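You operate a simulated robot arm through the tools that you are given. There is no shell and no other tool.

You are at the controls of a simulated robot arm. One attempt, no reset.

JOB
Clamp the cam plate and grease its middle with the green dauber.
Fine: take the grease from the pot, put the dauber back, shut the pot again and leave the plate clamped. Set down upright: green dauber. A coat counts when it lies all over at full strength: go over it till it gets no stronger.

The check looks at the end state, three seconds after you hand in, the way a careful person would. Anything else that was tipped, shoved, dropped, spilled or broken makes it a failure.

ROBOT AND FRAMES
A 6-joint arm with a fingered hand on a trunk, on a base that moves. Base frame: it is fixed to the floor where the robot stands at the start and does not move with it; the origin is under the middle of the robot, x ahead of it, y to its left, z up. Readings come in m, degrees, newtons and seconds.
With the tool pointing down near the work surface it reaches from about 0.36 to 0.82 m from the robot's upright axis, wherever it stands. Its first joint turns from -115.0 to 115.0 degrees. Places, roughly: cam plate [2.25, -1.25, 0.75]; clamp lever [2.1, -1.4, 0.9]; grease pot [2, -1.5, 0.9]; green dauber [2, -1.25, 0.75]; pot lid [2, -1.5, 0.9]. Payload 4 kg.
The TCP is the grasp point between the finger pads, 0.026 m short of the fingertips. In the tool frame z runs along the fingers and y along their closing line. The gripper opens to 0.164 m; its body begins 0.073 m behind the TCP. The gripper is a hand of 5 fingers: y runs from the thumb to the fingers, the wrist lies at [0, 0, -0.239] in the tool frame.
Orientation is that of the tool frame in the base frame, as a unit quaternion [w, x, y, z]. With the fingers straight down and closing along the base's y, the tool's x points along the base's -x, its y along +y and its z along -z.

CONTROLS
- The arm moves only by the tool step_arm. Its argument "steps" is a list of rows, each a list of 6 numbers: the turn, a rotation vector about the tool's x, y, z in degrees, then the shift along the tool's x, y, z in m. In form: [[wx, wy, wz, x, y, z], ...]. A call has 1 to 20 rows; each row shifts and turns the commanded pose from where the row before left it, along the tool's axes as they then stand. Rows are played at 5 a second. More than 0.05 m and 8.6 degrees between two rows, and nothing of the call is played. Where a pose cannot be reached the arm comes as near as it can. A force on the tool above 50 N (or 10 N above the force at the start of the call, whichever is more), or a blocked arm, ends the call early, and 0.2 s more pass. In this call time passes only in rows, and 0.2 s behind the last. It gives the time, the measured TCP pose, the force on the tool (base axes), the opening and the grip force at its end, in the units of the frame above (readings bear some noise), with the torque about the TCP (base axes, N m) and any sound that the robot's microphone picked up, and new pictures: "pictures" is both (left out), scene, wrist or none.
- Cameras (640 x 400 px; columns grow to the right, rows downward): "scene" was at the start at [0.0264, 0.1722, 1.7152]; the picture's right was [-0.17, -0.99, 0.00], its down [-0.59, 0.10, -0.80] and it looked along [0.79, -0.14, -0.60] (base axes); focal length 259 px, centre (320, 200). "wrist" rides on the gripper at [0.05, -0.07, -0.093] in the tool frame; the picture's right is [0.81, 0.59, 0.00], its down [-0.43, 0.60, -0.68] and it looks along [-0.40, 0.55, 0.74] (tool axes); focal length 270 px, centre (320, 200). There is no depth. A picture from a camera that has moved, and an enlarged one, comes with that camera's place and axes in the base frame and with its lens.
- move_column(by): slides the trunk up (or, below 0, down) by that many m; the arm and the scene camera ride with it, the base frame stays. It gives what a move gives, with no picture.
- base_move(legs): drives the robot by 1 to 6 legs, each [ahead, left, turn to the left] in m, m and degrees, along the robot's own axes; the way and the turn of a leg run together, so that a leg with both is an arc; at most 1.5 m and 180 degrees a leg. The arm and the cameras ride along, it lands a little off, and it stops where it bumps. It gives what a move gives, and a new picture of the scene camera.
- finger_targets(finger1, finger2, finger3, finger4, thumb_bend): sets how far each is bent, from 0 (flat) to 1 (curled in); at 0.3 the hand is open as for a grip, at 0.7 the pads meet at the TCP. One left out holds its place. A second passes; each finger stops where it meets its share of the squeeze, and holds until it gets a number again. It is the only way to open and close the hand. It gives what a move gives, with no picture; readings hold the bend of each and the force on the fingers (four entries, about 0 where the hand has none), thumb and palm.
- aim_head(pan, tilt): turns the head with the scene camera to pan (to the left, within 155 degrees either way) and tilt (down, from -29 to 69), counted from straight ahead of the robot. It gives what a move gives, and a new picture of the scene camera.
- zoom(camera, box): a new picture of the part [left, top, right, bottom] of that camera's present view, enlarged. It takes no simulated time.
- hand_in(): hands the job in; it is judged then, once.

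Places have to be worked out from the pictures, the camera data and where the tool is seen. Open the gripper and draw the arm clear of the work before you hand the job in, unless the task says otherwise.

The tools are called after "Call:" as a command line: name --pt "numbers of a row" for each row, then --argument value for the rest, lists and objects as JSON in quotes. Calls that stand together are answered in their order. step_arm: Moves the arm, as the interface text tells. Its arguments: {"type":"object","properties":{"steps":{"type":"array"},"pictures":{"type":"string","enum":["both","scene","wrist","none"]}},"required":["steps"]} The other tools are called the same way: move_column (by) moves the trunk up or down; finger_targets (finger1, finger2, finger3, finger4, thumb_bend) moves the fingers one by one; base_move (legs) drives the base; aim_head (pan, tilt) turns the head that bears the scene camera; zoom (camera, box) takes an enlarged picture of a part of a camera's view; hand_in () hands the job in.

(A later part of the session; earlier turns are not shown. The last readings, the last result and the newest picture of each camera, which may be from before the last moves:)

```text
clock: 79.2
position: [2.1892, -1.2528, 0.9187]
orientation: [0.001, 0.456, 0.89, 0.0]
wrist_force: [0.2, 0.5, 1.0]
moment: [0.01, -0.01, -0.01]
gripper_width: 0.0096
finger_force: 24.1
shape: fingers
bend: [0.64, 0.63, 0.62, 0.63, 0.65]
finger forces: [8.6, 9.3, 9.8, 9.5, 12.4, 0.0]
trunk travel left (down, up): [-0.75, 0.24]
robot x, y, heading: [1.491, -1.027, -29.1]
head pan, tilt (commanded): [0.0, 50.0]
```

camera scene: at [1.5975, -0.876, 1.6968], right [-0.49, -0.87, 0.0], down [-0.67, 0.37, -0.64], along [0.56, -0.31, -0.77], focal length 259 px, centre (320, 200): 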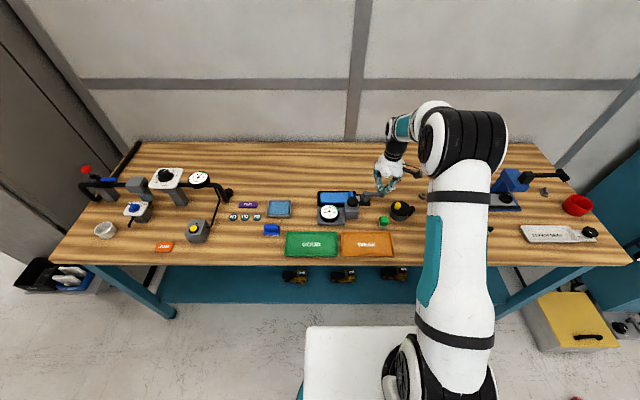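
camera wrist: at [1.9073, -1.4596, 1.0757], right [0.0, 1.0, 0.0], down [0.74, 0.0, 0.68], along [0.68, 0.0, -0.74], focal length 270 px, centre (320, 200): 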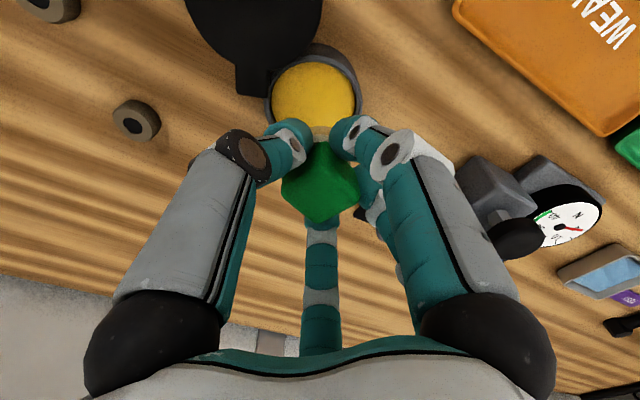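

The pad is just about touching. I press 1.5 mm more and stroke right and back along the front row, then along the back row.

Call:
step_arm --pt "0 0 0 0 0 0.0015" --pt "0 0 0 -0.0034 -0.0072 0" --pt "0 0 0 -0.0034 -0.0072 0" --pt "0 0 0 -0.0034 -0.0072 0" --pt "0 0 0 -0.0034 -0.0072 0" --pt "0 0 0 -0.0034 -0.0072 0" --pt "0 0 0 0.0034 0.0072 0" --pt "0 0 0 0.0034 0.0072 0" --pt "0 0 0 0.0034 0.0072 0" --pt "0 0 0 0.0034 0.0072 0" --pt "0 0 0 0.0034 0.0072 0" --pictures "none"

Call:
step_arm --pt "0 0 0 -0.0082 0.0038 0" --pt "0 0 0 -0.0082 0.0038 0" --pt "0 0 0 -0.0034 -0.0072 0" --pt "0 0 0 -0.0034 -0.0072 0" --pt "0 0 0 -0.0034 -0.0072 0" --pt "0 0 0 -0.0034 -0.0072 0" --pt "0 0 0 -0.0034 -0.0072 0" --pt "0 0 0 0.0034 0.0072 0" --pt "0 0 0 0.0034 0.0072 0" --pt "0 0 0 0.0034 0.0072 0" --pt "0 0 0 0.0034 0.0072 0" --pt "0 0 0 0.0034 0.0072 0" --pictures "none"

Call:
step_arm --pt "0 0 0 0 0 -0.02" --pt "0 0 0 0 0 -0.045" --pt "0 0 0 -0.015 0.007 -0.035" --pictures "none"

Call:
zoom --camera "scene" --box '[318, 189, 350, 209]'

```text
clock: 81.6
position: [2.1873, -1.2561, 0.9173]
orientation: [0.0, 0.457, 0.89, 0.0]
wrist_force: [-1.7, -4.2, 12.4]
moment: [-0.08, 0.01, -0.01]
gripper_width: 0.0094
finger_force: 27.5
shape: fingers
bend: [0.64, 0.63, 0.62, 0.63, 0.65]
finger forces: [8.7, 9.1, 10.0, 11.1, 14.6, 0.0]
trunk travel left (down, up): [-0.75, 0.24]
robot x, y, heading: [1.4899, -1.0294, -29.4]
head pan, tilt (commanded): [0.0, 50.0]
```

```text
clock: 84.2
position: [2.2035, -1.2642, 0.9185]
orientation: [-0.001, 0.456, 0.89, -0.001]
wrist_force: [-2.2, -2.7, 9.8]
moment: [-0.08, -0.01, -0.04]
gripper_width: 0.0093
finger_force: 27.1
shape: fingers
bend: [0.63, 0.63, 0.63, 0.63, 0.65]
finger forces: [9.2, 9.2, 10.4, 11.0, 14.3, 0.0]
trunk travel left (down, up): [-0.75, 0.24]
robot x, y, heading: [1.4897, -1.034, -29.1]
head pan, tilt (commanded): [0.0, 50.0]
```

```text
clock: 85.0
position: [2.2195, -1.2712, 1.0162]
orientation: [-0.001, 0.456, 0.89, 0.0]
wrist_force: [-0.3, -0.3, -0.6]
moment: [0.0, 0.05, 0.01]
gripper_width: 0.0095
finger_force: 25.0
shape: fingers
bend: [0.63, 0.63, 0.63, 0.63, 0.65]
finger forces: [8.5, 9.6, 10.1, 9.8, 12.5, 0.1]
trunk travel left (down, up): [-0.75, 0.24]
robot x, y, heading: [1.4887, -1.0324, -29.2]
head pan, tilt (commanded): [0.0, 50.0]
```

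```text
16.00 times, centred on (334, 199) of scene
camera zoom: at [1.5975, -0.8757, 1.6966], right [-0.49, -0.87, 0.0], down [-0.67, 0.37, -0.64], along [0.56, -0.31, -0.77], focal length 4139 px, centre (96, 216)
```

zoom: 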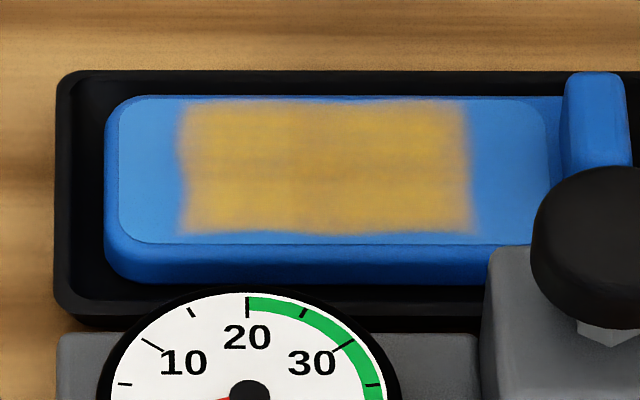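

The rectangle now looks evenly coated, though a bit duller than before, perhaps from the hand's shadow. I move over to the pot to re-dip and look at the patch with the hand out of the way.

Call:
step_arm --pt "0 0 0 -0.0022 -0.0405 0" --pt "0 0 0 -0.0022 -0.0405 0" --pt "0 0 0 -0.0022 -0.0405 0" --pt "0 0 0 -0.0022 -0.0405 0" --pt "0 0 0 -0.0022 -0.0405 0" --pt "0 0 0 -0.0022 -0.0405 0" --pt "0 0 0 -0.0022 -0.0405 0" --pictures "none"

Call:
zoom --camera "scene" --box '[318, 189, 350, 209]'

Call:
zoom --camera "scene" --box '[365, 175, 429, 215]'

```text
clock: 86.6
position: [1.997, -1.4505, 1.0163]
orientation: [-0.001, 0.456, 0.89, 0.001]
wrist_force: [-1.1, 0.3, 0.2]
moment: [0.03, -0.03, -0.02]
gripper_width: 0.009
finger_force: 24.8
shape: fingers
bend: [0.64, 0.63, 0.63, 0.63, 0.65]
finger forces: [8.0, 9.2, 9.9, 9.6, 12.4, 0.0]
trunk travel left (down, up): [-0.75, 0.24]
robot x, y, heading: [1.4878, -1.0256, -29.3]
head pan, tilt (commanded): [0.0, 50.0]
```

```text
16.00 times, centred on (334, 199) of scene
camera zoom: at [1.5962, -0.8762, 1.6968], right [-0.49, -0.87, 0.0], down [-0.67, 0.37, -0.64], along [0.56, -0.31, -0.77], focal length 4139 px, centre (96, 216)
```

zoom: 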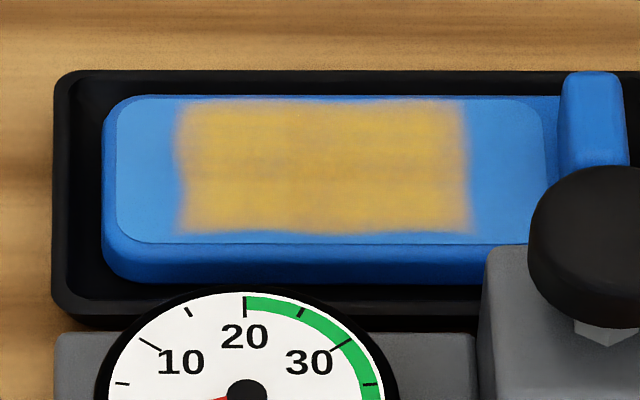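

```text
10.00 times, centred on (397, 195) of scene
camera zoom: at [1.5962, -0.8762, 1.6968], right [-0.49, -0.87, 0.0], down [-0.67, 0.37, -0.64], along [0.56, -0.31, -0.77], focal length 2587 px, centre (-450, 250)
```

zoom: 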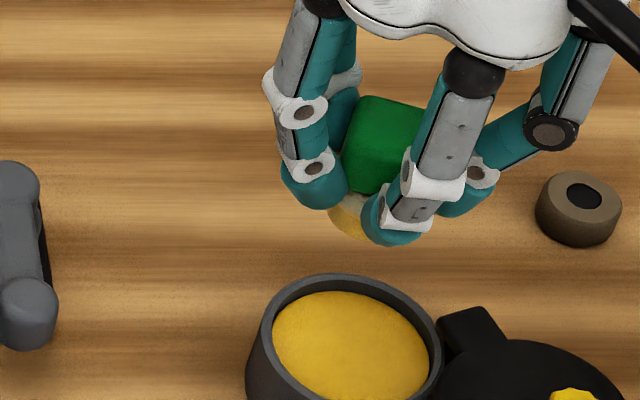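

With the shadow gone the coat is even yellow over the whole rectangle. To be sure it is at full strength I re-dip and go over everything again, then compare.

Call:
step_arm --pt "0 0 0 -0.0042 -0.0091 0" --pt "0 0 0 0 0 0.04" --pt "0 0 0 0 0 0.036" --pt "0 0 0 0 0 0.01" --pt "0 0 0 0 0 0.003" --pt "0 0 0 0 0 0.0015" --pictures "none"

```text
clock: 88.0
position: [1.9934, -1.4579, 0.9263]
orientation: [0.001, 0.456, 0.89, 0.0]
wrist_force: [-0.8, -1.3, 4.5]
moment: [-0.03, -0.04, -0.04]
gripper_width: 0.0096
finger_force: 24.6
shape: fingers
bend: [0.64, 0.63, 0.63, 0.63, 0.65]
finger forces: [8.3, 9.5, 10.1, 9.7, 12.6, 0.0]
trunk travel left (down, up): [-0.75, 0.24]
robot x, y, heading: [1.4898, -1.0326, -29.2]
head pan, tilt (commanded): [0.0, 50.0]
```

In contact with the grease at 4.5 N. I wiggle, lift, carry it back to the patch's front-left and lower toward the plate.

Call:
step_arm --pt "0 0 0 0.002 0 0.0007" --pt "0 0 0 -0.004 0 0" --pt "0 0 0 0.002 0.002 0" --pt "0 0 0 0 -0.004 0" --pt "0 0 0 0 0.002 0" --pt "0 0 0 0 0 -0.015" --pt "0 0 0 0 0 -0.04" --pt "0 0 0 0 0 -0.04" --pt "0 0 0 0.0074 0.0397 0" --pt "0 0 0 0.0074 0.0397 0" --pt "0 0 0 0.0074 0.0397 0" --pt "0 0 0 0.0074 0.0397 0" --pt "0 0 0 0.0074 0.0397 0" --pt "0 0 0 0.0074 0.0397 0" --pt "0 0 0 0.0073 0.0396 0" --pt "0 0 0 0 0 0.04" --pt "0 0 0 0 0 0.045" --pt "0 0 0 0 0 0.012" --pictures "none"

```text
clock: 91.8
position: [2.1884, -1.2537, 0.9239]
orientation: [-0.001, 0.456, 0.89, 0.001]
wrist_force: [-0.3, 0.5, 0.1]
moment: [-0.01, -0.02, 0.01]
gripper_width: 0.0091
finger_force: 24.4
shape: fingers
bend: [0.64, 0.63, 0.62, 0.63, 0.65]
finger forces: [8.2, 9.3, 9.9, 9.6, 12.2, 0.0]
trunk travel left (down, up): [-0.75, 0.24]
robot x, y, heading: [1.4878, -1.0282, -29.1]
head pan, tilt (commanded): [0.0, 50.0]
```

I press down lightly and run the front row right and back, then shift to the back row and do the same.

Call:
step_arm --pt "0 0 0 0.0027 -0.0013 0.004" --pt "0 0 0 0 0 0.002" --pt "0 0 0 0 0 0.0012" --pt "0 0 0 -0.0034 -0.0072 0" --pt "0 0 0 -0.0034 -0.0072 0" --pt "0 0 0 -0.0034 -0.0072 0" --pt "0 0 0 -0.0034 -0.0072 0" --pt "0 0 0 -0.0034 -0.0072 0" --pt "0 0 0 0.0034 0.0072 0" --pt "0 0 0 0.0034 0.0072 0" --pt "0 0 0 0.0034 0.0072 0" --pt "0 0 0 0.0034 0.0072 0" --pt "0 0 0 0.0034 0.0072 0" --pictures "none"

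Call:
step_arm --pt "0 0 0 -0.011 0.0051 0" --pt "0 0 0 -0.011 0.0051 0" --pt "0 0 0 -0.0034 -0.0072 0" --pt "0 0 0 -0.0034 -0.0072 0" --pt "0 0 0 -0.0034 -0.0072 0" --pt "0 0 0 -0.0034 -0.0072 0" --pt "0 0 0 -0.0034 -0.0072 0" --pt "0 0 0 0.0034 0.0072 0" --pt "0 0 0 0.0034 0.0072 0" --pt "0 0 0 0.0034 0.0072 0" --pt "0 0 0 0.0034 0.0072 0" --pt "0 0 0 0.0034 0.0072 0" --pictures "none"

Call:
step_arm --pt "0 0 0 0 0 -0.02" --pt "0 0 0 0 0 -0.045" --pt "0 0 0 0 0 -0.035" --pt "0 0 0 -0.0022 -0.0405 0" --pt "0 0 0 -0.0022 -0.0405 0" --pt "0 0 0 -0.0022 -0.0405 0" --pt "0 0 0 -0.0022 -0.0405 0" --pt "0 0 0 -0.0022 -0.0405 0" --pt "0 0 0 0.01 -0.0405 0" --pt "0 0 0 0.01 -0.0405 0" --pictures "none"

Call:
zoom --camera "scene" --box '[318, 189, 350, 209]'

Call:
zoom --camera "scene" --box '[305, 170, 433, 250]'

```text
clock: 94.6
position: [2.185, -1.2525, 0.9174]
orientation: [0.0, 0.456, 0.89, -0.001]
wrist_force: [-2.6, -3.2, 12.8]
moment: [-0.12, 0.0, -0.02]
gripper_width: 0.009
finger_force: 27.0
shape: fingers
bend: [0.64, 0.63, 0.63, 0.63, 0.65]
finger forces: [8.5, 9.2, 10.2, 11.3, 14.6, 0.1]
trunk travel left (down, up): [-0.75, 0.24]
robot x, y, heading: [1.4901, -1.0282, -29.2]
head pan, tilt (commanded): [0.0, 50.0]
```

```text
clock: 97.2
position: [2.2058, -1.2638, 0.9166]
orientation: [0.001, 0.456, 0.89, -0.001]
wrist_force: [-1.6, -2.5, 9.2]
moment: [-0.09, -0.04, -0.02]
gripper_width: 0.0091
finger_force: 26.2
shape: fingers
bend: [0.64, 0.63, 0.63, 0.63, 0.65]
finger forces: [8.7, 9.3, 10.5, 11.0, 14.2, 0.0]
trunk travel left (down, up): [-0.75, 0.24]
robot x, y, heading: [1.4879, -1.0324, -29.2]
head pan, tilt (commanded): [0.0, 50.0]
```

```text
clock: 99.4
position: [1.97, -1.4237, 1.0179]
orientation: [-0.001, 0.455, 0.891, 0.0]
wrist_force: [0.8, -0.3, -0.6]
moment: [0.01, -0.02, -0.02]
gripper_width: 0.009
finger_force: 24.4
shape: fingers
bend: [0.64, 0.63, 0.63, 0.63, 0.65]
finger forces: [7.8, 9.3, 10.0, 9.5, 12.2, 0.0]
trunk travel left (down, up): [-0.75, 0.24]
robot x, y, heading: [1.4924, -1.0338, -29.3]
head pan, tilt (commanded): [0.0, 50.0]
```

```text
16.00 times, centred on (334, 199) of scene
camera zoom: at [1.596, -0.8759, 1.6968], right [-0.49, -0.87, 0.0], down [-0.67, 0.37, -0.64], along [0.56, -0.31, -0.77], focal length 4139 px, centre (96, 216)
```

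zoom: 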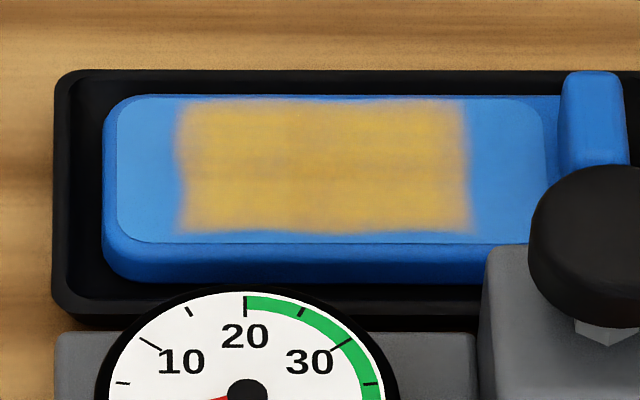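

```text
5.00 times, centred on (369, 210) of scene
camera zoom: at [1.596, -0.8759, 1.6968], right [-0.49, -0.87, 0.0], down [-0.67, 0.37, -0.64], along [0.56, -0.31, -0.77], focal length 1294 px, centre (75, 150)
```

zoom: 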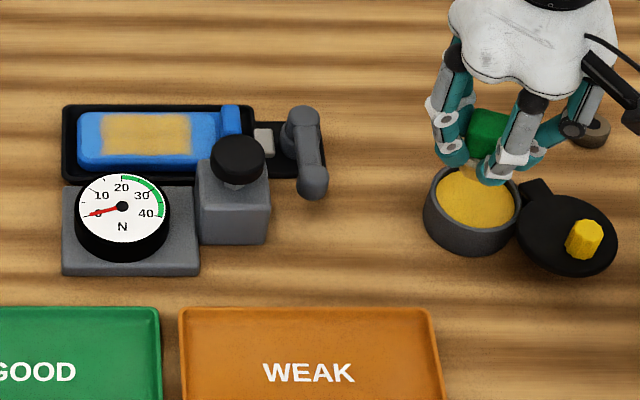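

The coat looks even and no stronger than after the previous pass, except perhaps a faintly duller band in the centre. I do one more dip and a run along the middle row to make sure.

Call:
step_arm --pt "0 0 0 -0.0427 -0.0022 0" --pt "0 0 0 0 0 0.04" --pt "0 0 0 0 0 0.036" --pt "0 0 0 0 0 0.011" --pt "0 0 0 0 0 0.003" --pt "0 0 0 0 0 0.0017" --pictures "none"

```text
clock: 100.8
position: [1.9954, -1.4583, 0.927]
orientation: [0.001, 0.456, 0.89, -0.001]
wrist_force: [-0.8, -0.8, 10.6]
moment: [-0.01, -0.05, -0.04]
gripper_width: 0.0091
finger_force: 25.4
shape: fingers
bend: [0.64, 0.63, 0.63, 0.63, 0.65]
finger forces: [8.5, 9.8, 10.4, 9.8, 12.8, 0.0]
trunk travel left (down, up): [-0.75, 0.24]
robot x, y, heading: [1.4913, -1.0278, -29.2]
head pan, tilt (commanded): [0.0, 50.0]
```

Good contact at 10.6 N. I wiggle, lift, go to the left end of the middle row and lower.

Call:
step_arm --pt "0 0 0 0.002 0 0" --pt "0 0 0 -0.004 0 0" --pt "0 0 0 0.002 0.002 0" --pt "0 0 0 0 -0.004 0" --pt "0 0 0 0 0.002 0" --pt "0 0 0 0 0 -0.015" --pt "0 0 0 0 0 -0.04" --pt "0 0 0 0 0 -0.04" --pt "0 0 0 0.0064 0.0405 0" --pt "0 0 0 0.0064 0.0405 0" --pt "0 0 0 0.0064 0.0405 0" --pt "0 0 0 0.0064 0.0405 0" --pt "0 0 0 0.0064 0.0405 0" --pt "0 0 0 0.0064 0.0405 0" --pt "0 0 0 0.0064 0.0405 0" --pt "0 0 0 0 0 0.04" --pt "0 0 0 0 0 0.045" --pt "0 0 0 0 0 0.013" --pictures "none"

Call:
step_arm --pt "0 0 0 0 0 0.003" --pt "0 0 0 0 0 0.002" --pt "0 0 0 0 0 0.001" --pt "0 0 0 -0.0034 -0.0072 0" --pt "0 0 0 -0.0034 -0.0072 0" --pt "0 0 0 -0.0034 -0.0072 0" --pt "0 0 0 -0.0034 -0.0072 0" --pt "0 0 0 -0.0034 -0.0072 0" --pt "0 0 0 -0.0034 -0.0072 0" --pt "0 0 0 0.0034 0.0072 0" --pt "0 0 0 0.0034 0.0072 0" --pt "0 0 0 0.0034 0.0072 0" --pt "0 0 0 0.0034 0.0072 0" --pt "0 0 0 0.0034 0.0072 0" --pt "0 0 0 0.0034 0.0072 0" --pictures "none"

Call:
step_arm --pt "0 0 0 0 0 -0.02" --pt "0 0 0 0 0 -0.045" --pt "0 0 0 0 0 -0.035" --pt "0 0 0 -0.0022 -0.0405 0" --pt "0 0 0 -0.0022 -0.0405 0" --pt "0 0 0 -0.0022 -0.0405 0" --pt "0 0 0 -0.0022 -0.0405 0" --pt "0 0 0 -0.0022 -0.0405 0" --pt "0 0 0 0.01 -0.0405 0" --pt "0 0 0 0.01 -0.0405 0" --pictures "none"

Call:
zoom --camera "scene" --box '[318, 189, 350, 209]'

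```text
clock: 104.6
position: [2.1989, -1.256, 0.922]
orientation: [-0.001, 0.457, 0.889, 0.001]
wrist_force: [0.7, -0.2, -0.4]
moment: [-0.01, 0.0, -0.01]
gripper_width: 0.0089
finger_force: 24.2
shape: fingers
bend: [0.64, 0.63, 0.62, 0.63, 0.65]
finger forces: [8.0, 9.4, 10.0, 9.2, 12.0, 0.1]
trunk travel left (down, up): [-0.75, 0.24]
robot x, y, heading: [1.4926, -1.0322, -29.4]
head pan, tilt (commanded): [0.0, 50.0]
```

```text
clock: 107.8
position: [2.1957, -1.2559, 0.9178]
orientation: [0.001, 0.456, 0.89, 0.001]
wrist_force: [-1.7, -4.3, 15.0]
moment: [-0.12, 0.01, -0.07]
gripper_width: 0.0084
finger_force: 26.1
shape: fingers
bend: [0.64, 0.63, 0.62, 0.63, 0.65]
finger forces: [8.4, 9.2, 10.1, 11.0, 14.5, 0.0]
trunk travel left (down, up): [-0.75, 0.24]
robot x, y, heading: [1.4895, -1.0293, -29.2]
head pan, tilt (commanded): [0.0, 50.0]
```

```text
clock: 110.0
position: [1.9623, -1.4151, 1.0156]
orientation: [-0.001, 0.456, 0.89, 0.001]
wrist_force: [-0.4, -0.5, 0.4]
moment: [0.01, -0.02, 0.01]
gripper_width: 0.0086
finger_force: 24.3
shape: fingers
bend: [0.64, 0.63, 0.62, 0.63, 0.65]
finger forces: [7.8, 9.3, 9.9, 8.8, 12.0, 0.0]
trunk travel left (down, up): [-0.75, 0.24]
robot x, y, heading: [1.4908, -1.0278, -29.4]
head pan, tilt (commanded): [0.0, 50.0]
```

```text
16.00 times, centred on (334, 199) of scene
camera zoom: at [1.5961, -0.8759, 1.6968], right [-0.49, -0.87, 0.0], down [-0.67, 0.37, -0.64], along [0.56, -0.31, -0.77], focal length 4139 px, centre (96, 216)
```

zoom: 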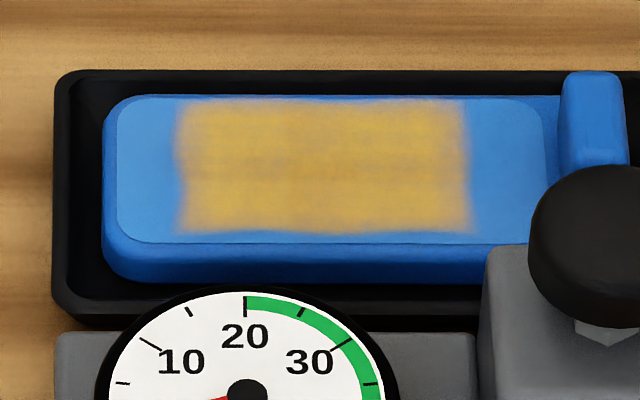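

The coat looks the same after this pass, so it seems saturated. For safety I do one last dip and a full lap around the edges of the rectangle so no corner is short.

Call:
step_arm --pt "0 0 0 -0.027 -0.0006 0" --pt "0 0 0 -0.027 -0.0006 0" --pt "0 0 0 0 0 0.04" --pt "0 0 0 0 0 0.036" --pt "0 0 0 0 0 0.01" --pt "0 0 0 0 0 0.002" --pt "0 0 0 0 0 0.001" --pictures "none"

```text
clock: 111.6
position: [1.9943, -1.4593, 0.9264]
orientation: [-0.001, 0.456, 0.89, 0.001]
wrist_force: [-0.6, 0.7, 0.1]
moment: [-0.01, 0.0, 0.02]
gripper_width: 0.0085
finger_force: 23.7
shape: fingers
bend: [0.64, 0.63, 0.62, 0.63, 0.65]
finger forces: [7.7, 9.2, 10.0, 8.8, 11.9, 0.0]
trunk travel left (down, up): [-0.75, 0.24]
robot x, y, heading: [1.4913, -1.028, -29.4]
head pan, tilt (commanded): [0.0, 50.0]
```

Just above contact. I press 1.5 mm, wiggle, lift and carry it to the front-left corner of the rectangle.

Call:
step_arm --pt "0 0 0 0 0 0.0012" --pt "0 0 0 0.002 0 0.0006" --pt "0 0 0 -0.004 0 0" --pt "0 0 0 0.002 0.002 0" --pt "0 0 0 0 -0.004 0" --pt "0 0 0 0 0.002 0" --pt "0 0 0 0 0 -0.015" --pt "0 0 0 0 0 -0.04" --pt "0 0 0 0 0 -0.04" --pt "0 0 0 0.0085 0.0404 0" --pt "0 0 0 0.0085 0.0404 0" --pt "0 0 0 0.0085 0.0404 0" --pt "0 0 0 0.0085 0.0404 0" --pt "0 0 0 0.0085 0.0404 0" --pt "0 0 0 0.0085 0.0404 0" --pt "0 0 0 0.0085 0.0404 0" --pt "0 0 0 0 0 0.04" --pt "0 0 0 0 0 0.045" --pt "0 0 0 0 0 0.012" --pictures "none"

Call:
zoom --camera "scene" --box '[304, 176, 368, 216]'

```text
clock: 115.6
position: [2.1883, -1.2471, 0.9229]
orientation: [-0.001, 0.456, 0.89, 0.001]
wrist_force: [-0.1, -0.9, -0.3]
moment: [0.01, 0.0, -0.03]
gripper_width: 0.0082
finger_force: 23.6
shape: fingers
bend: [0.64, 0.63, 0.62, 0.63, 0.65]
finger forces: [7.6, 9.1, 10.0, 8.7, 11.8, 0.0]
trunk travel left (down, up): [-0.75, 0.24]
robot x, y, heading: [1.4925, -1.0322, -29.3]
head pan, tilt (commanded): [0.0, 50.0]
```

```text
10.00 times, centred on (336, 196) of scene
camera zoom: at [1.5971, -0.8755, 1.6967], right [-0.49, -0.87, 0.0], down [-0.67, 0.37, -0.64], along [0.56, -0.31, -0.77], focal length 2587 px, centre (160, 240)
```

zoom: 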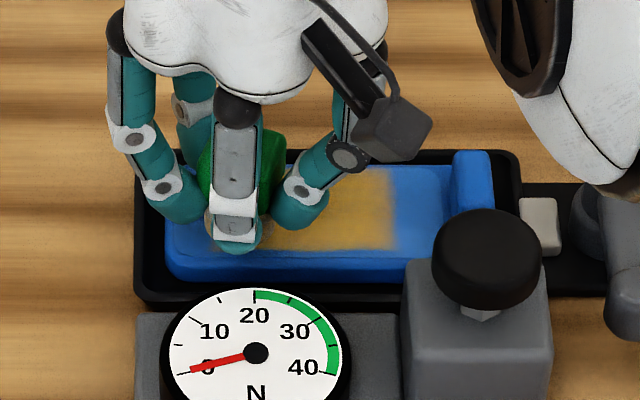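

I press lightly and do the lap: front edge to the right, then across to the back edge.

Call:
step_arm --pt "0 0 0 0 0 0.004" --pt "0 0 0 0 0 0.002" --pt "0 0 0 -0.0033 -0.007 0" --pt "0 0 0 -0.0033 -0.007 0" --pt "0 0 0 -0.0033 -0.007 0" --pt "0 0 0 -0.0033 -0.007 0" --pt "0 0 0 -0.0033 -0.007 0" --pt "0 0 0 -0.0033 -0.007 0" --pt "0 0 0 -0.0033 -0.007 0" --pt "0 0 0 -0.0079 0.0037 0" --pt "0 0 0 -0.0079 0.0037 0" --pt "0 0 0 -0.0079 0.0037 0" --pictures "none"

Call:
zoom --camera "scene" --box '[312, 176, 376, 216]'

```text
clock: 118.2
position: [2.1848, -1.3065, 0.9181]
orientation: [0.0, 0.456, 0.89, 0.0]
wrist_force: [-0.2, 0.6, 4.7]
moment: [0.0, -0.02, -0.02]
gripper_width: 0.0081
finger_force: 24.0
shape: fingers
bend: [0.64, 0.63, 0.62, 0.63, 0.65]
finger forces: [8.1, 9.4, 10.1, 8.7, 12.0, 0.1]
trunk travel left (down, up): [-0.75, 0.24]
robot x, y, heading: [1.4909, -1.0283, -29.2]
head pan, tilt (commanded): [0.0, 50.0]
```

```text
10.00 times, centred on (344, 196) of scene
camera zoom: at [1.5964, -0.8752, 1.6967], right [-0.49, -0.87, 0.0], down [-0.67, 0.37, -0.64], along [0.56, -0.31, -0.77], focal length 2587 px, centre (80, 240)
```

zoom: 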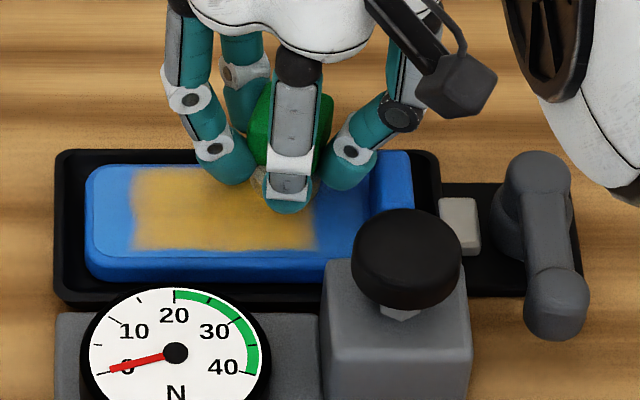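

Clear of everything, with light pressure. I finish the lap along the back edge to the left and forward again, then lift and compare.

Call:
step_arm --pt "0 0 0 0.0033 0.007 0.0005" --pt "0 0 0 0.0033 0.007 0" --pt "0 0 0 0.0033 0.007 0" --pt "0 0 0 0.0033 0.007 0" --pt "0 0 0 0.0033 0.007 0" --pt "0 0 0 0.0033 0.007 0" --pt "0 0 0 0.0033 0.007 0" --pt "0 0 0 0.0079 -0.0037 0" --pt "0 0 0 0.0079 -0.0037 0" --pt "0 0 0 -0.0033 -0.007 0" --pt "0 0 0 -0.0033 -0.007 0" --pt "0 0 0 -0.0033 -0.007 0" --pt "0 0 0 -0.0033 -0.007 0" --pt "0 0 0 -0.0033 -0.007 0" --pt "0 0 0 -0.0033 -0.007 0" --pictures "none"

Call:
step_arm --pt "0 0 0 0 0 -0.02" --pt "0 0 0 0 0 -0.045" --pt "0 0 0 0 0 -0.035" --pt "0 0 0 -0.0022 -0.0405 0" --pt "0 0 0 -0.0022 -0.0405 0" --pt "0 0 0 -0.0022 -0.0405 0" --pt "0 0 0 0.01 -0.0405 0" --pictures "none"

Call:
zoom --camera "scene" --box '[318, 189, 350, 209]'

Call:
zoom --camera "scene" --box '[305, 170, 433, 250]'

```text
clock: 121.4
position: [2.1724, -1.2905, 0.9181]
orientation: [0.0, 0.457, 0.89, 0.0]
wrist_force: [0.9, 1.9, 8.7]
moment: [0.06, -0.11, 0.02]
gripper_width: 0.0082
finger_force: 25.7
shape: fingers
bend: [0.64, 0.63, 0.62, 0.63, 0.65]
finger forces: [8.4, 10.5, 11.1, 8.6, 11.5, 0.0]
trunk travel left (down, up): [-0.75, 0.24]
robot x, y, heading: [1.4893, -1.0322, -29.5]
head pan, tilt (commanded): [0.0, 50.0]
```

```text
clock: 123.0
position: [2.038, -1.3835, 1.0163]
orientation: [0.0, 0.455, 0.89, 0.001]
wrist_force: [-0.6, 0.6, -0.2]
moment: [0.01, -0.02, -0.02]
gripper_width: 0.0082
finger_force: 23.8
shape: fingers
bend: [0.64, 0.63, 0.62, 0.63, 0.65]
finger forces: [7.8, 9.2, 10.0, 8.8, 11.7, 0.1]
trunk travel left (down, up): [-0.75, 0.24]
robot x, y, heading: [1.4922, -1.0311, -29.4]
head pan, tilt (commanded): [0.0, 50.0]
```

```text
16.00 times, centred on (334, 199) of scene
camera zoom: at [1.5958, -0.8755, 1.6968], right [-0.49, -0.87, 0.0], down [-0.67, 0.37, -0.64], along [0.56, -0.31, -0.77], focal length 4139 px, centre (96, 216)
```

zoom: 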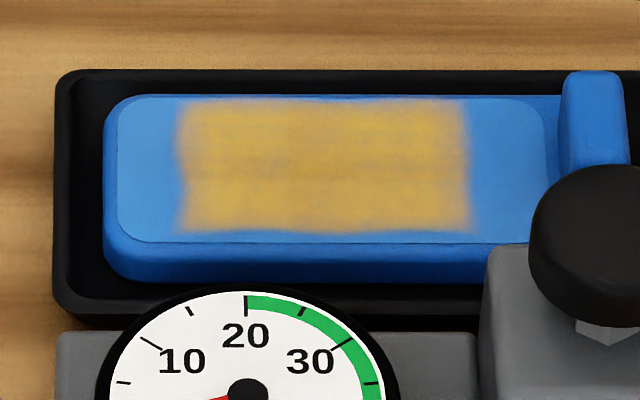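

```text
5.00 times, centred on (369, 210) of scene
camera zoom: at [1.5958, -0.8755, 1.6968], right [-0.49, -0.87, 0.0], down [-0.67, 0.37, -0.64], along [0.56, -0.31, -0.77], focal length 1294 px, centre (75, 150)
```

zoom: 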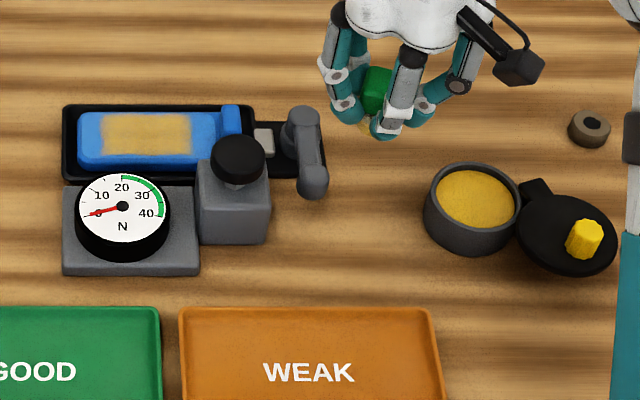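

The coat is saturated and even, and the lever, gauge and plate are all in place. Now I put the dauber back: I turn the hand back 25° and move above its original spot.

Call:
step_arm --pt "0 0 -8.3 0 0 0" --pt "0 0 -8.3 0 0 0" --pt "0 0 -8.4 0 0 0" --pt "0 0 0 0.0286 -0.0104 0" --pt "0 0 0 0.0286 -0.0104 0" --pt "0 0 0 0 0 0.04" --pt "0 0 0 0 0 0.03" --pictures "wrist"

Call:
zoom --camera "scene" --box '[361, 190, 425, 230]'

```text
clock: 124.6
position: [1.9802, -1.3725, 0.9467]
orientation: [0.0, 0.252, 0.968, 0.001]
wrist_force: [0.4, -0.3, 0.1]
moment: [-0.01, 0.01, -0.01]
gripper_width: 0.0081
finger_force: 23.8
shape: fingers
bend: [0.64, 0.63, 0.62, 0.63, 0.65]
finger forces: [7.7, 9.2, 10.2, 8.6, 11.8, 0.0]
trunk travel left (down, up): [-0.75, 0.24]
robot x, y, heading: [1.4909, -1.0348, -29.1]
head pan, tilt (commanded): [0.0, 50.0]
camera wrist: at [1.9006, -1.4093, 1.039], right [-0.42, 0.91, 0.0], down [0.67, 0.31, 0.68], along [0.61, 0.28, -0.74], focal length 270 px, centre (320, 200)
```

wrist: 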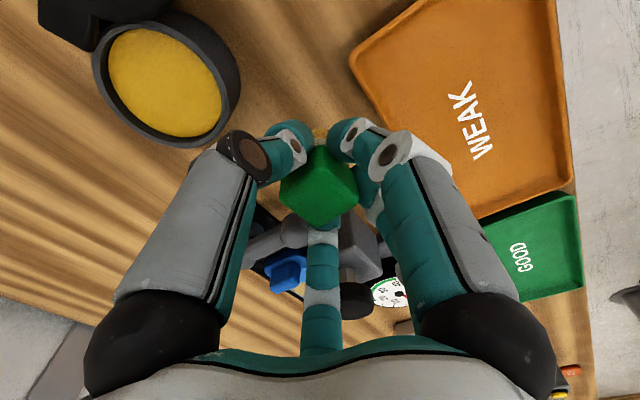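

```text
10.00 times, centred on (393, 210) of scene
camera zoom: at [1.5972, -0.8756, 1.6968], right [-0.49, -0.87, 0.0], down [-0.67, 0.37, -0.64], along [0.56, -0.31, -0.77], focal length 2587 px, centre (-410, 100)
```

zoom: 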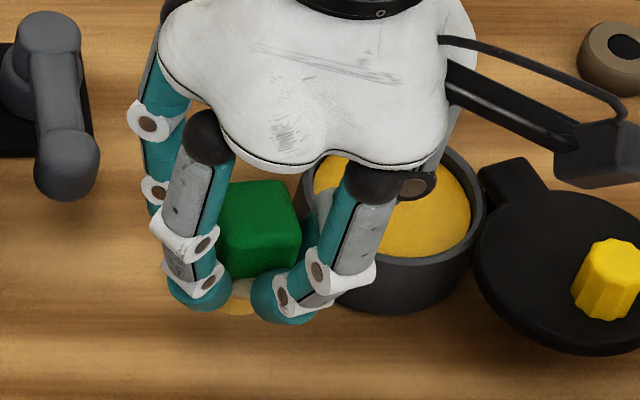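

Directly above the original spot, within 2–3 mm. I lower until the pad touches the table.

Call:
step_arm --pt "0 0 0 0.0014 -0.002 0.025" --pt "0 0 0 0 0 0.015" --pt "0 0 0 0 0 0.004" --pt "0 0 0 0 0 0.0015" --pictures "none"

```text
clock: 125.6
position: [1.977, -1.3745, 0.9015]
orientation: [-0.001, 0.253, 0.968, 0.001]
wrist_force: [2.0, -0.5, -0.6]
moment: [0.02, 0.0, 0.0]
gripper_width: 0.0079
finger_force: 24.1
shape: fingers
bend: [0.64, 0.63, 0.62, 0.63, 0.65]
finger forces: [7.5, 9.0, 10.2, 8.7, 11.6, 0.1]
trunk travel left (down, up): [-0.75, 0.24]
robot x, y, heading: [1.4925, -1.0306, -29.1]
head pan, tilt (commanded): [0.0, 50.0]
```

Call:
step_arm --pt "0 0 0 0 0 0.001" --pt "0 0 0 0 0 0.001" --pt "0 0 0 0 0 0.0007" --pictures "none"

Call:
zoom --camera "scene" --box '[361, 200, 425, 240]'

```text
clock: 126.4
position: [1.9788, -1.3744, 0.8979]
orientation: [-0.001, 0.253, 0.967, 0.0]
wrist_force: [-0.4, -0.1, -0.9]
moment: [0.03, -0.01, 0.05]
gripper_width: 0.0082
finger_force: 23.5
shape: fingers
bend: [0.64, 0.63, 0.62, 0.63, 0.65]
finger forces: [7.6, 9.1, 10.2, 8.7, 11.6, 0.1]
trunk travel left (down, up): [-0.75, 0.24]
robot x, y, heading: [1.4913, -1.0301, -29.0]
head pan, tilt (commanded): [0.0, 50.0]
```

```text
10.00 times, centred on (393, 220) of scene
camera zoom: at [1.5971, -0.8755, 1.6967], right [-0.49, -0.87, 0.0], down [-0.67, 0.37, -0.64], along [0.56, -0.31, -0.77], focal length 2587 px, centre (-410, 0)
```

zoom: 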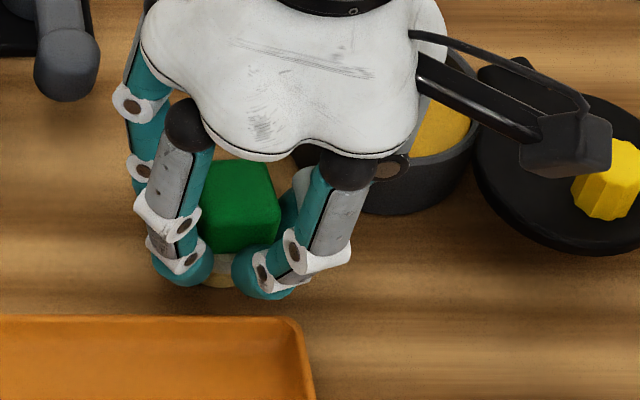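

The dauber has slid up about 2 mm in the hand, so it still hovers. I lower in 1 mm steps until the table pushes back.

Call:
step_arm --pt "0 0 0 0 0 0.001" --pt "0 0 0 0 0 0.001" --pictures "none"

```text
clock: 127.0
position: [1.9785, -1.3751, 0.8968]
orientation: [0.0, 0.253, 0.967, 0.0]
wrist_force: [-0.1, -0.1, 1.1]
moment: [0.0, -0.02, 0.03]
gripper_width: 0.0081
finger_force: 23.6
shape: fingers
bend: [0.64, 0.63, 0.62, 0.63, 0.65]
finger forces: [7.7, 9.2, 10.2, 8.7, 11.7, 0.1]
trunk travel left (down, up): [-0.75, 0.24]
robot x, y, heading: [1.4927, -1.0293, -29.1]
head pan, tilt (commanded): [0.0, 50.0]
```

Call:
step_arm --pt "0 0 0 0 0 0.001" --pt "0 0 0 0 0 0.0005" --pictures "none"

```text
clock: 127.6
position: [1.9778, -1.3749, 0.8962]
orientation: [0.001, 0.253, 0.967, -0.001]
wrist_force: [0.9, 0.5, 8.6]
moment: [0.04, -0.06, 0.0]
gripper_width: 0.0081
finger_force: 24.8
shape: fingers
bend: [0.64, 0.63, 0.62, 0.63, 0.65]
finger forces: [7.9, 9.6, 10.9, 8.9, 11.9, 0.0]
trunk travel left (down, up): [-0.75, 0.24]
robot x, y, heading: [1.4874, -1.0262, -29.2]
head pan, tilt (commanded): [0.0, 50.0]
```

The dauber stands on the table (8.6 N). I release by opening only slightly, keeping the two rear fingers closest in so they don't press on the orange tray.

Call:
finger_targets --finger1 0.61 --finger2 0.6 --finger3 0.58 --finger4 0.58 --thumb_bend 0.58

Call:
zoom --camera "scene" --box '[361, 200, 425, 240]'

Call:
zoom --camera "wrist" --box '[200, 40, 440, 190]'

```text
clock: 128.6
position: [1.9776, -1.3742, 0.8954]
orientation: [-0.001, 0.253, 0.967, 0.001]
wrist_force: [0.1, 1.4, 0.2]
moment: [-0.01, 0.02, 0.0]
gripper_width: 0.0207
finger_force: 0.0
shape: fingers
bend: [0.61, 0.6, 0.57, 0.57, 0.57]
finger forces: [0.0, 0.0, 0.0, 0.1, 0.1, 0.1]
trunk travel left (down, up): [-0.75, 0.24]
robot x, y, heading: [1.4899, -1.0318, -29.1]
head pan, tilt (commanded): [0.0, 50.0]
```

```text
10.00 times, centred on (393, 220) of scene
camera zoom: at [1.5971, -0.8755, 1.6967], right [-0.49, -0.87, 0.0], down [-0.67, 0.37, -0.64], along [0.56, -0.31, -0.77], focal length 2587 px, centre (-410, 0)
```

zoom: 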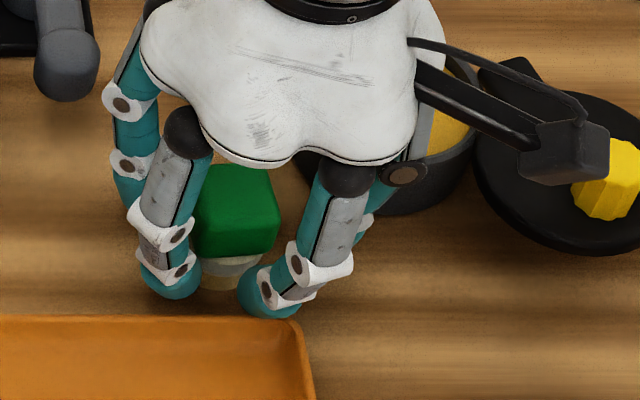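

```text
2.67 times, centred on (320, 115) of wrist
camera zoom: at [1.8984, -1.4105, 0.9878], right [-0.42, 0.91, 0.0], down [0.67, 0.31, 0.68], along [0.61, 0.28, -0.74], focal length 721 px, centre (320, 427)
```

zoom: 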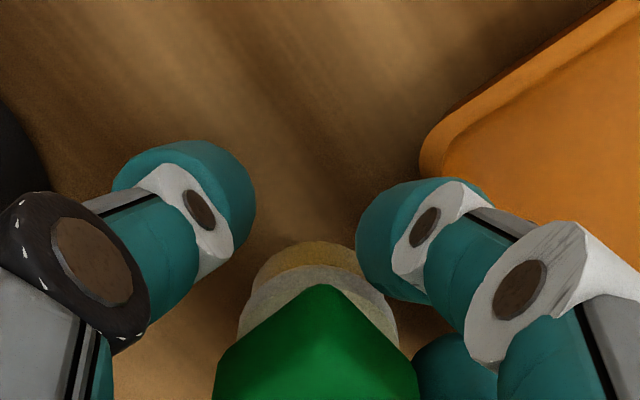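

The dauber stands free with zero finger force. I raise the hand straight up.

Call:
step_arm --pt "0 0 0 0.001 0 -0.008" --pt "0 0 0 0 0 -0.02" --pt "0 0 0 0 0 -0.04" --pt "0 0 0 0 0 -0.04" --pictures "wrist"

Call:
zoom --camera "scene" --box '[361, 200, 425, 240]'

```text
clock: 129.6
position: [1.9753, -1.3738, 1.0055]
orientation: [-0.001, 0.253, 0.968, -0.001]
wrist_force: [-1.0, 1.1, 0.1]
moment: [0.01, -0.03, -0.01]
gripper_width: 0.0205
finger_force: 0.1
shape: fingers
bend: [0.61, 0.6, 0.57, 0.57, 0.57]
finger forces: [0.0, 0.0, 0.0, 0.0, 0.0, 0.1]
trunk travel left (down, up): [-0.75, 0.24]
robot x, y, heading: [1.4927, -1.0298, -29.0]
head pan, tilt (commanded): [0.0, 50.0]
camera wrist: at [1.8962, -1.4101, 1.0969], right [-0.42, 0.91, 0.0], down [0.67, 0.31, 0.68], along [0.61, 0.28, -0.74], focal length 270 px, centre (320, 200)
```

wrist: 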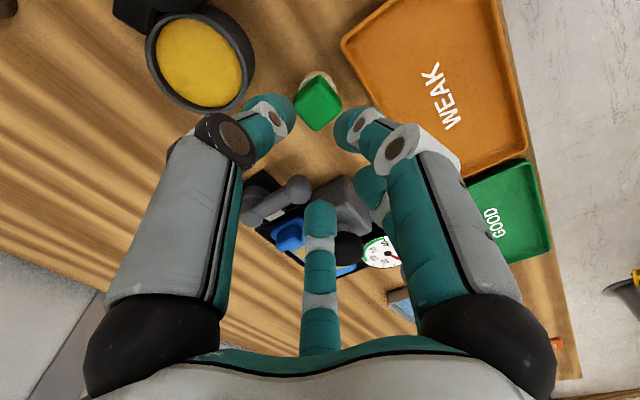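

```text
10.00 times, centred on (393, 220) of scene
camera zoom: at [1.5964, -0.875, 1.6966], right [-0.49, -0.87, 0.0], down [-0.67, 0.37, -0.64], along [0.56, -0.31, -0.77], focal length 2587 px, centre (-410, 0)
```

zoom: 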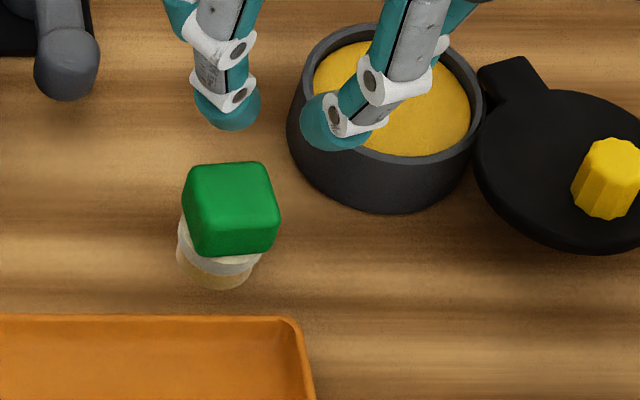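

The dauber stands upright exactly at its old place. Next is the lid: its knob is at about forward 0.59, left -0.19, and a white box stands further right, so I check its clearance.

Call:
zoom --camera "scene" --box '[385, 170, 497, 240]'

Call:
zoom --camera "wrist" --box '[0, 0, 640, 400]'

```text
5.71 times, centred on (441, 205) of scene
camera zoom: at [1.5964, -0.875, 1.6966], right [-0.49, -0.87, 0.0], down [-0.67, 0.37, -0.64], along [0.56, -0.31, -0.77], focal length 1478 px, centre (-371, 171)
```

zoom: 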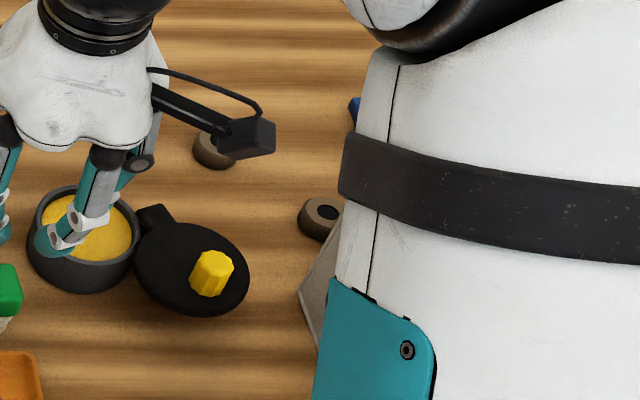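

```text
1.00 times, centred on (320, 200) of wrist (not enlarged: the box is as wide or as high as the picture)
camera zoom: at [1.8962, -1.4101, 1.0969], right [-0.42, 0.91, 0.0], down [0.67, 0.31, 0.68], along [0.61, 0.28, -0.74], focal length 270 px, centre (320, 200)
```

zoom: 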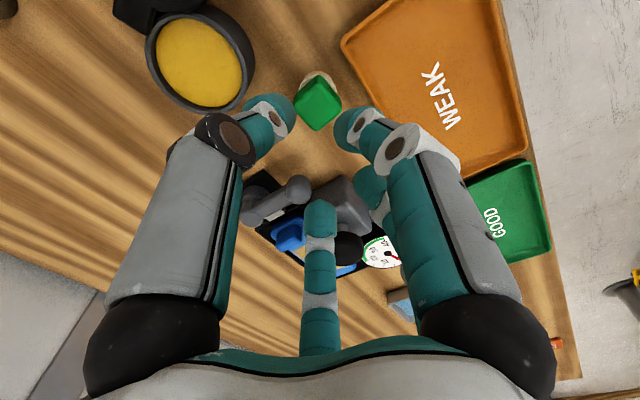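

The box's left face is at about left -0.28 with its top near z 0.95, so caging the knob with the fingers leaves room. I open the fingers a bit and move above the knob at a safe height.

Call:
finger_targets --finger1 0.57 --finger2 0.57 --finger3 0.57 --finger4 0.57 --thumb_bend 0.57

Call:
step_arm --pt "0 0 0 0 -0.032 0" --pt "0 0 0 0 -0.032 0" --pt "0 0 0 0 -0.032 0" --pt "0 0 0 0 -0.032 0" --pictures "both"

Call:
zoom --camera "scene" --box '[385, 185, 449, 225]'

```text
clock: 130.6
position: [1.9756, -1.3733, 1.0029]
orientation: [-0.001, 0.252, 0.968, 0.0]
wrist_force: [-0.4, 0.0, 0.2]
moment: [0.01, -0.01, 0.02]
gripper_width: 0.0273
finger_force: 0.0
shape: fingers
bend: [0.56, 0.56, 0.56, 0.56, 0.56]
finger forces: [0.0, 0.0, 0.0, 0.0, 0.0, 0.0]
trunk travel left (down, up): [-0.75, 0.24]
robot x, y, heading: [1.49, -1.0318, -29.1]
head pan, tilt (commanded): [0.0, 50.0]
```

```text
clock: 131.6
position: [1.9137, -1.4846, 1.0023]
orientation: [0.0, 0.253, 0.967, 0.002]
wrist_force: [-0.2, 0.5, 0.3]
moment: [0.0, -0.01, 0.0]
gripper_width: 0.0271
finger_force: 0.1
shape: fingers
bend: [0.56, 0.56, 0.56, 0.56, 0.56]
finger forces: [0.0, 0.1, 0.0, 0.0, 0.1, 0.1]
trunk travel left (down, up): [-0.75, 0.24]
robot x, y, heading: [1.4879, -1.0271, -29.5]
head pan, tilt (commanded): [0.0, 50.0]
camera scene: at [1.5967, -0.8763, 1.6968], right [-0.49, -0.87, 0.0], down [-0.67, 0.37, -0.64], along [0.56, -0.31, -0.77], focal length 259 px, centre (320, 200)
camera wrist: at [1.8343, -1.5218, 1.0956], right [-0.42, 0.91, 0.0], down [0.67, 0.31, 0.68], along [0.61, 0.28, -0.74], focal length 270 px, centre (320, 200)
```

scene: 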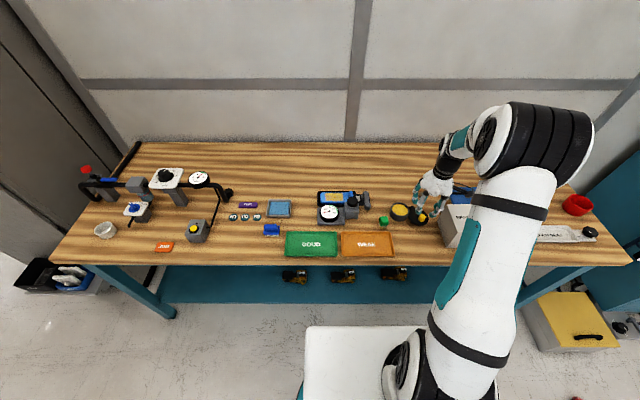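
wrist: 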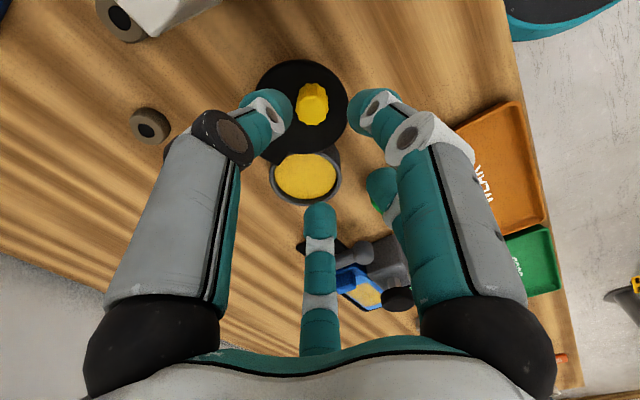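

```text
10.00 times, centred on (417, 205) of scene
camera zoom: at [1.5967, -0.8763, 1.6968], right [-0.49, -0.87, 0.0], down [-0.67, 0.37, -0.64], along [0.56, -0.31, -0.77], focal length 2587 px, centre (-650, 150)
```

zoom: 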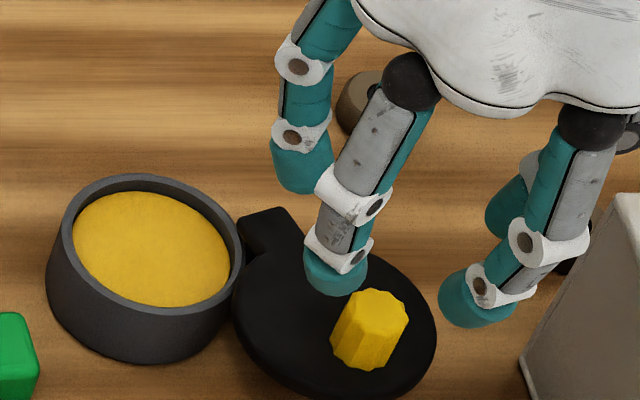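

The knob is centred below the fingers and the box is clear to the right. I lower the cage around the knob, keeping the tips just above the lid.

Call:
step_arm --pt "0 0 0 0 -0.003 0.03" --pt "0 0 0 0 0 0.02" --pt "0 0 0 0 0 0.012" --pictures "wrist"

Call:
zoom --camera "scene" --box '[385, 185, 449, 225]'

```text
clock: 132.4
position: [1.9131, -1.489, 0.9408]
orientation: [-0.001, 0.252, 0.968, 0.0]
wrist_force: [-0.1, -0.2, 0.0]
moment: [-0.02, -0.02, 0.03]
gripper_width: 0.0274
finger_force: 0.1
shape: fingers
bend: [0.56, 0.56, 0.56, 0.56, 0.56]
finger forces: [0.0, 0.0, 0.1, 0.0, 0.0, 0.0]
trunk travel left (down, up): [-0.75, 0.24]
robot x, y, heading: [1.4938, -1.0295, -29.0]
head pan, tilt (commanded): [0.0, 50.0]
camera wrist: at [1.8337, -1.5244, 1.0331], right [-0.42, 0.91, 0.0], down [0.67, 0.31, 0.68], along [0.61, 0.28, -0.74], focal length 270 px, centre (320, 200)
```

wrist: 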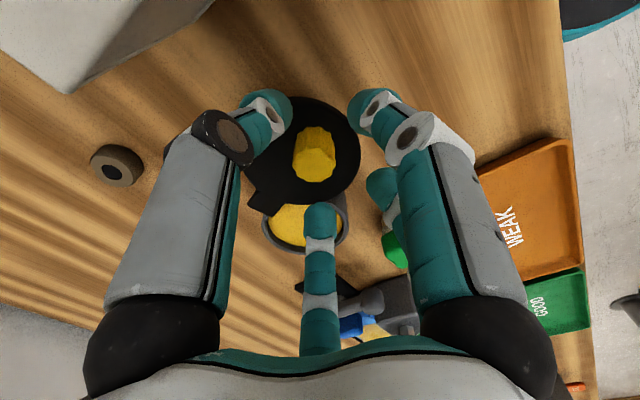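

```text
10.00 times, centred on (417, 205) of scene
camera zoom: at [1.5972, -0.8758, 1.6967], right [-0.49, -0.87, 0.0], down [-0.67, 0.37, -0.64], along [0.56, -0.31, -0.77], focal length 2587 px, centre (-650, 150)
```

zoom: 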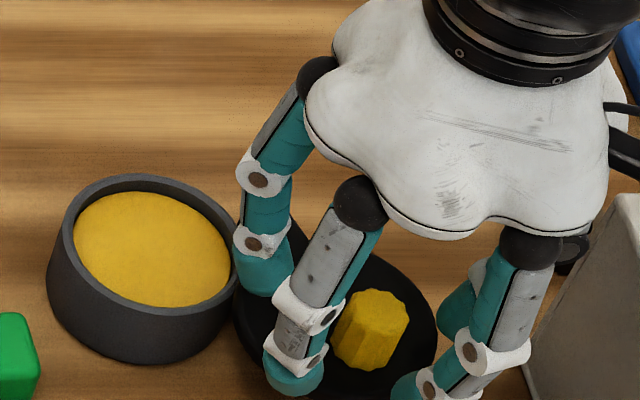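

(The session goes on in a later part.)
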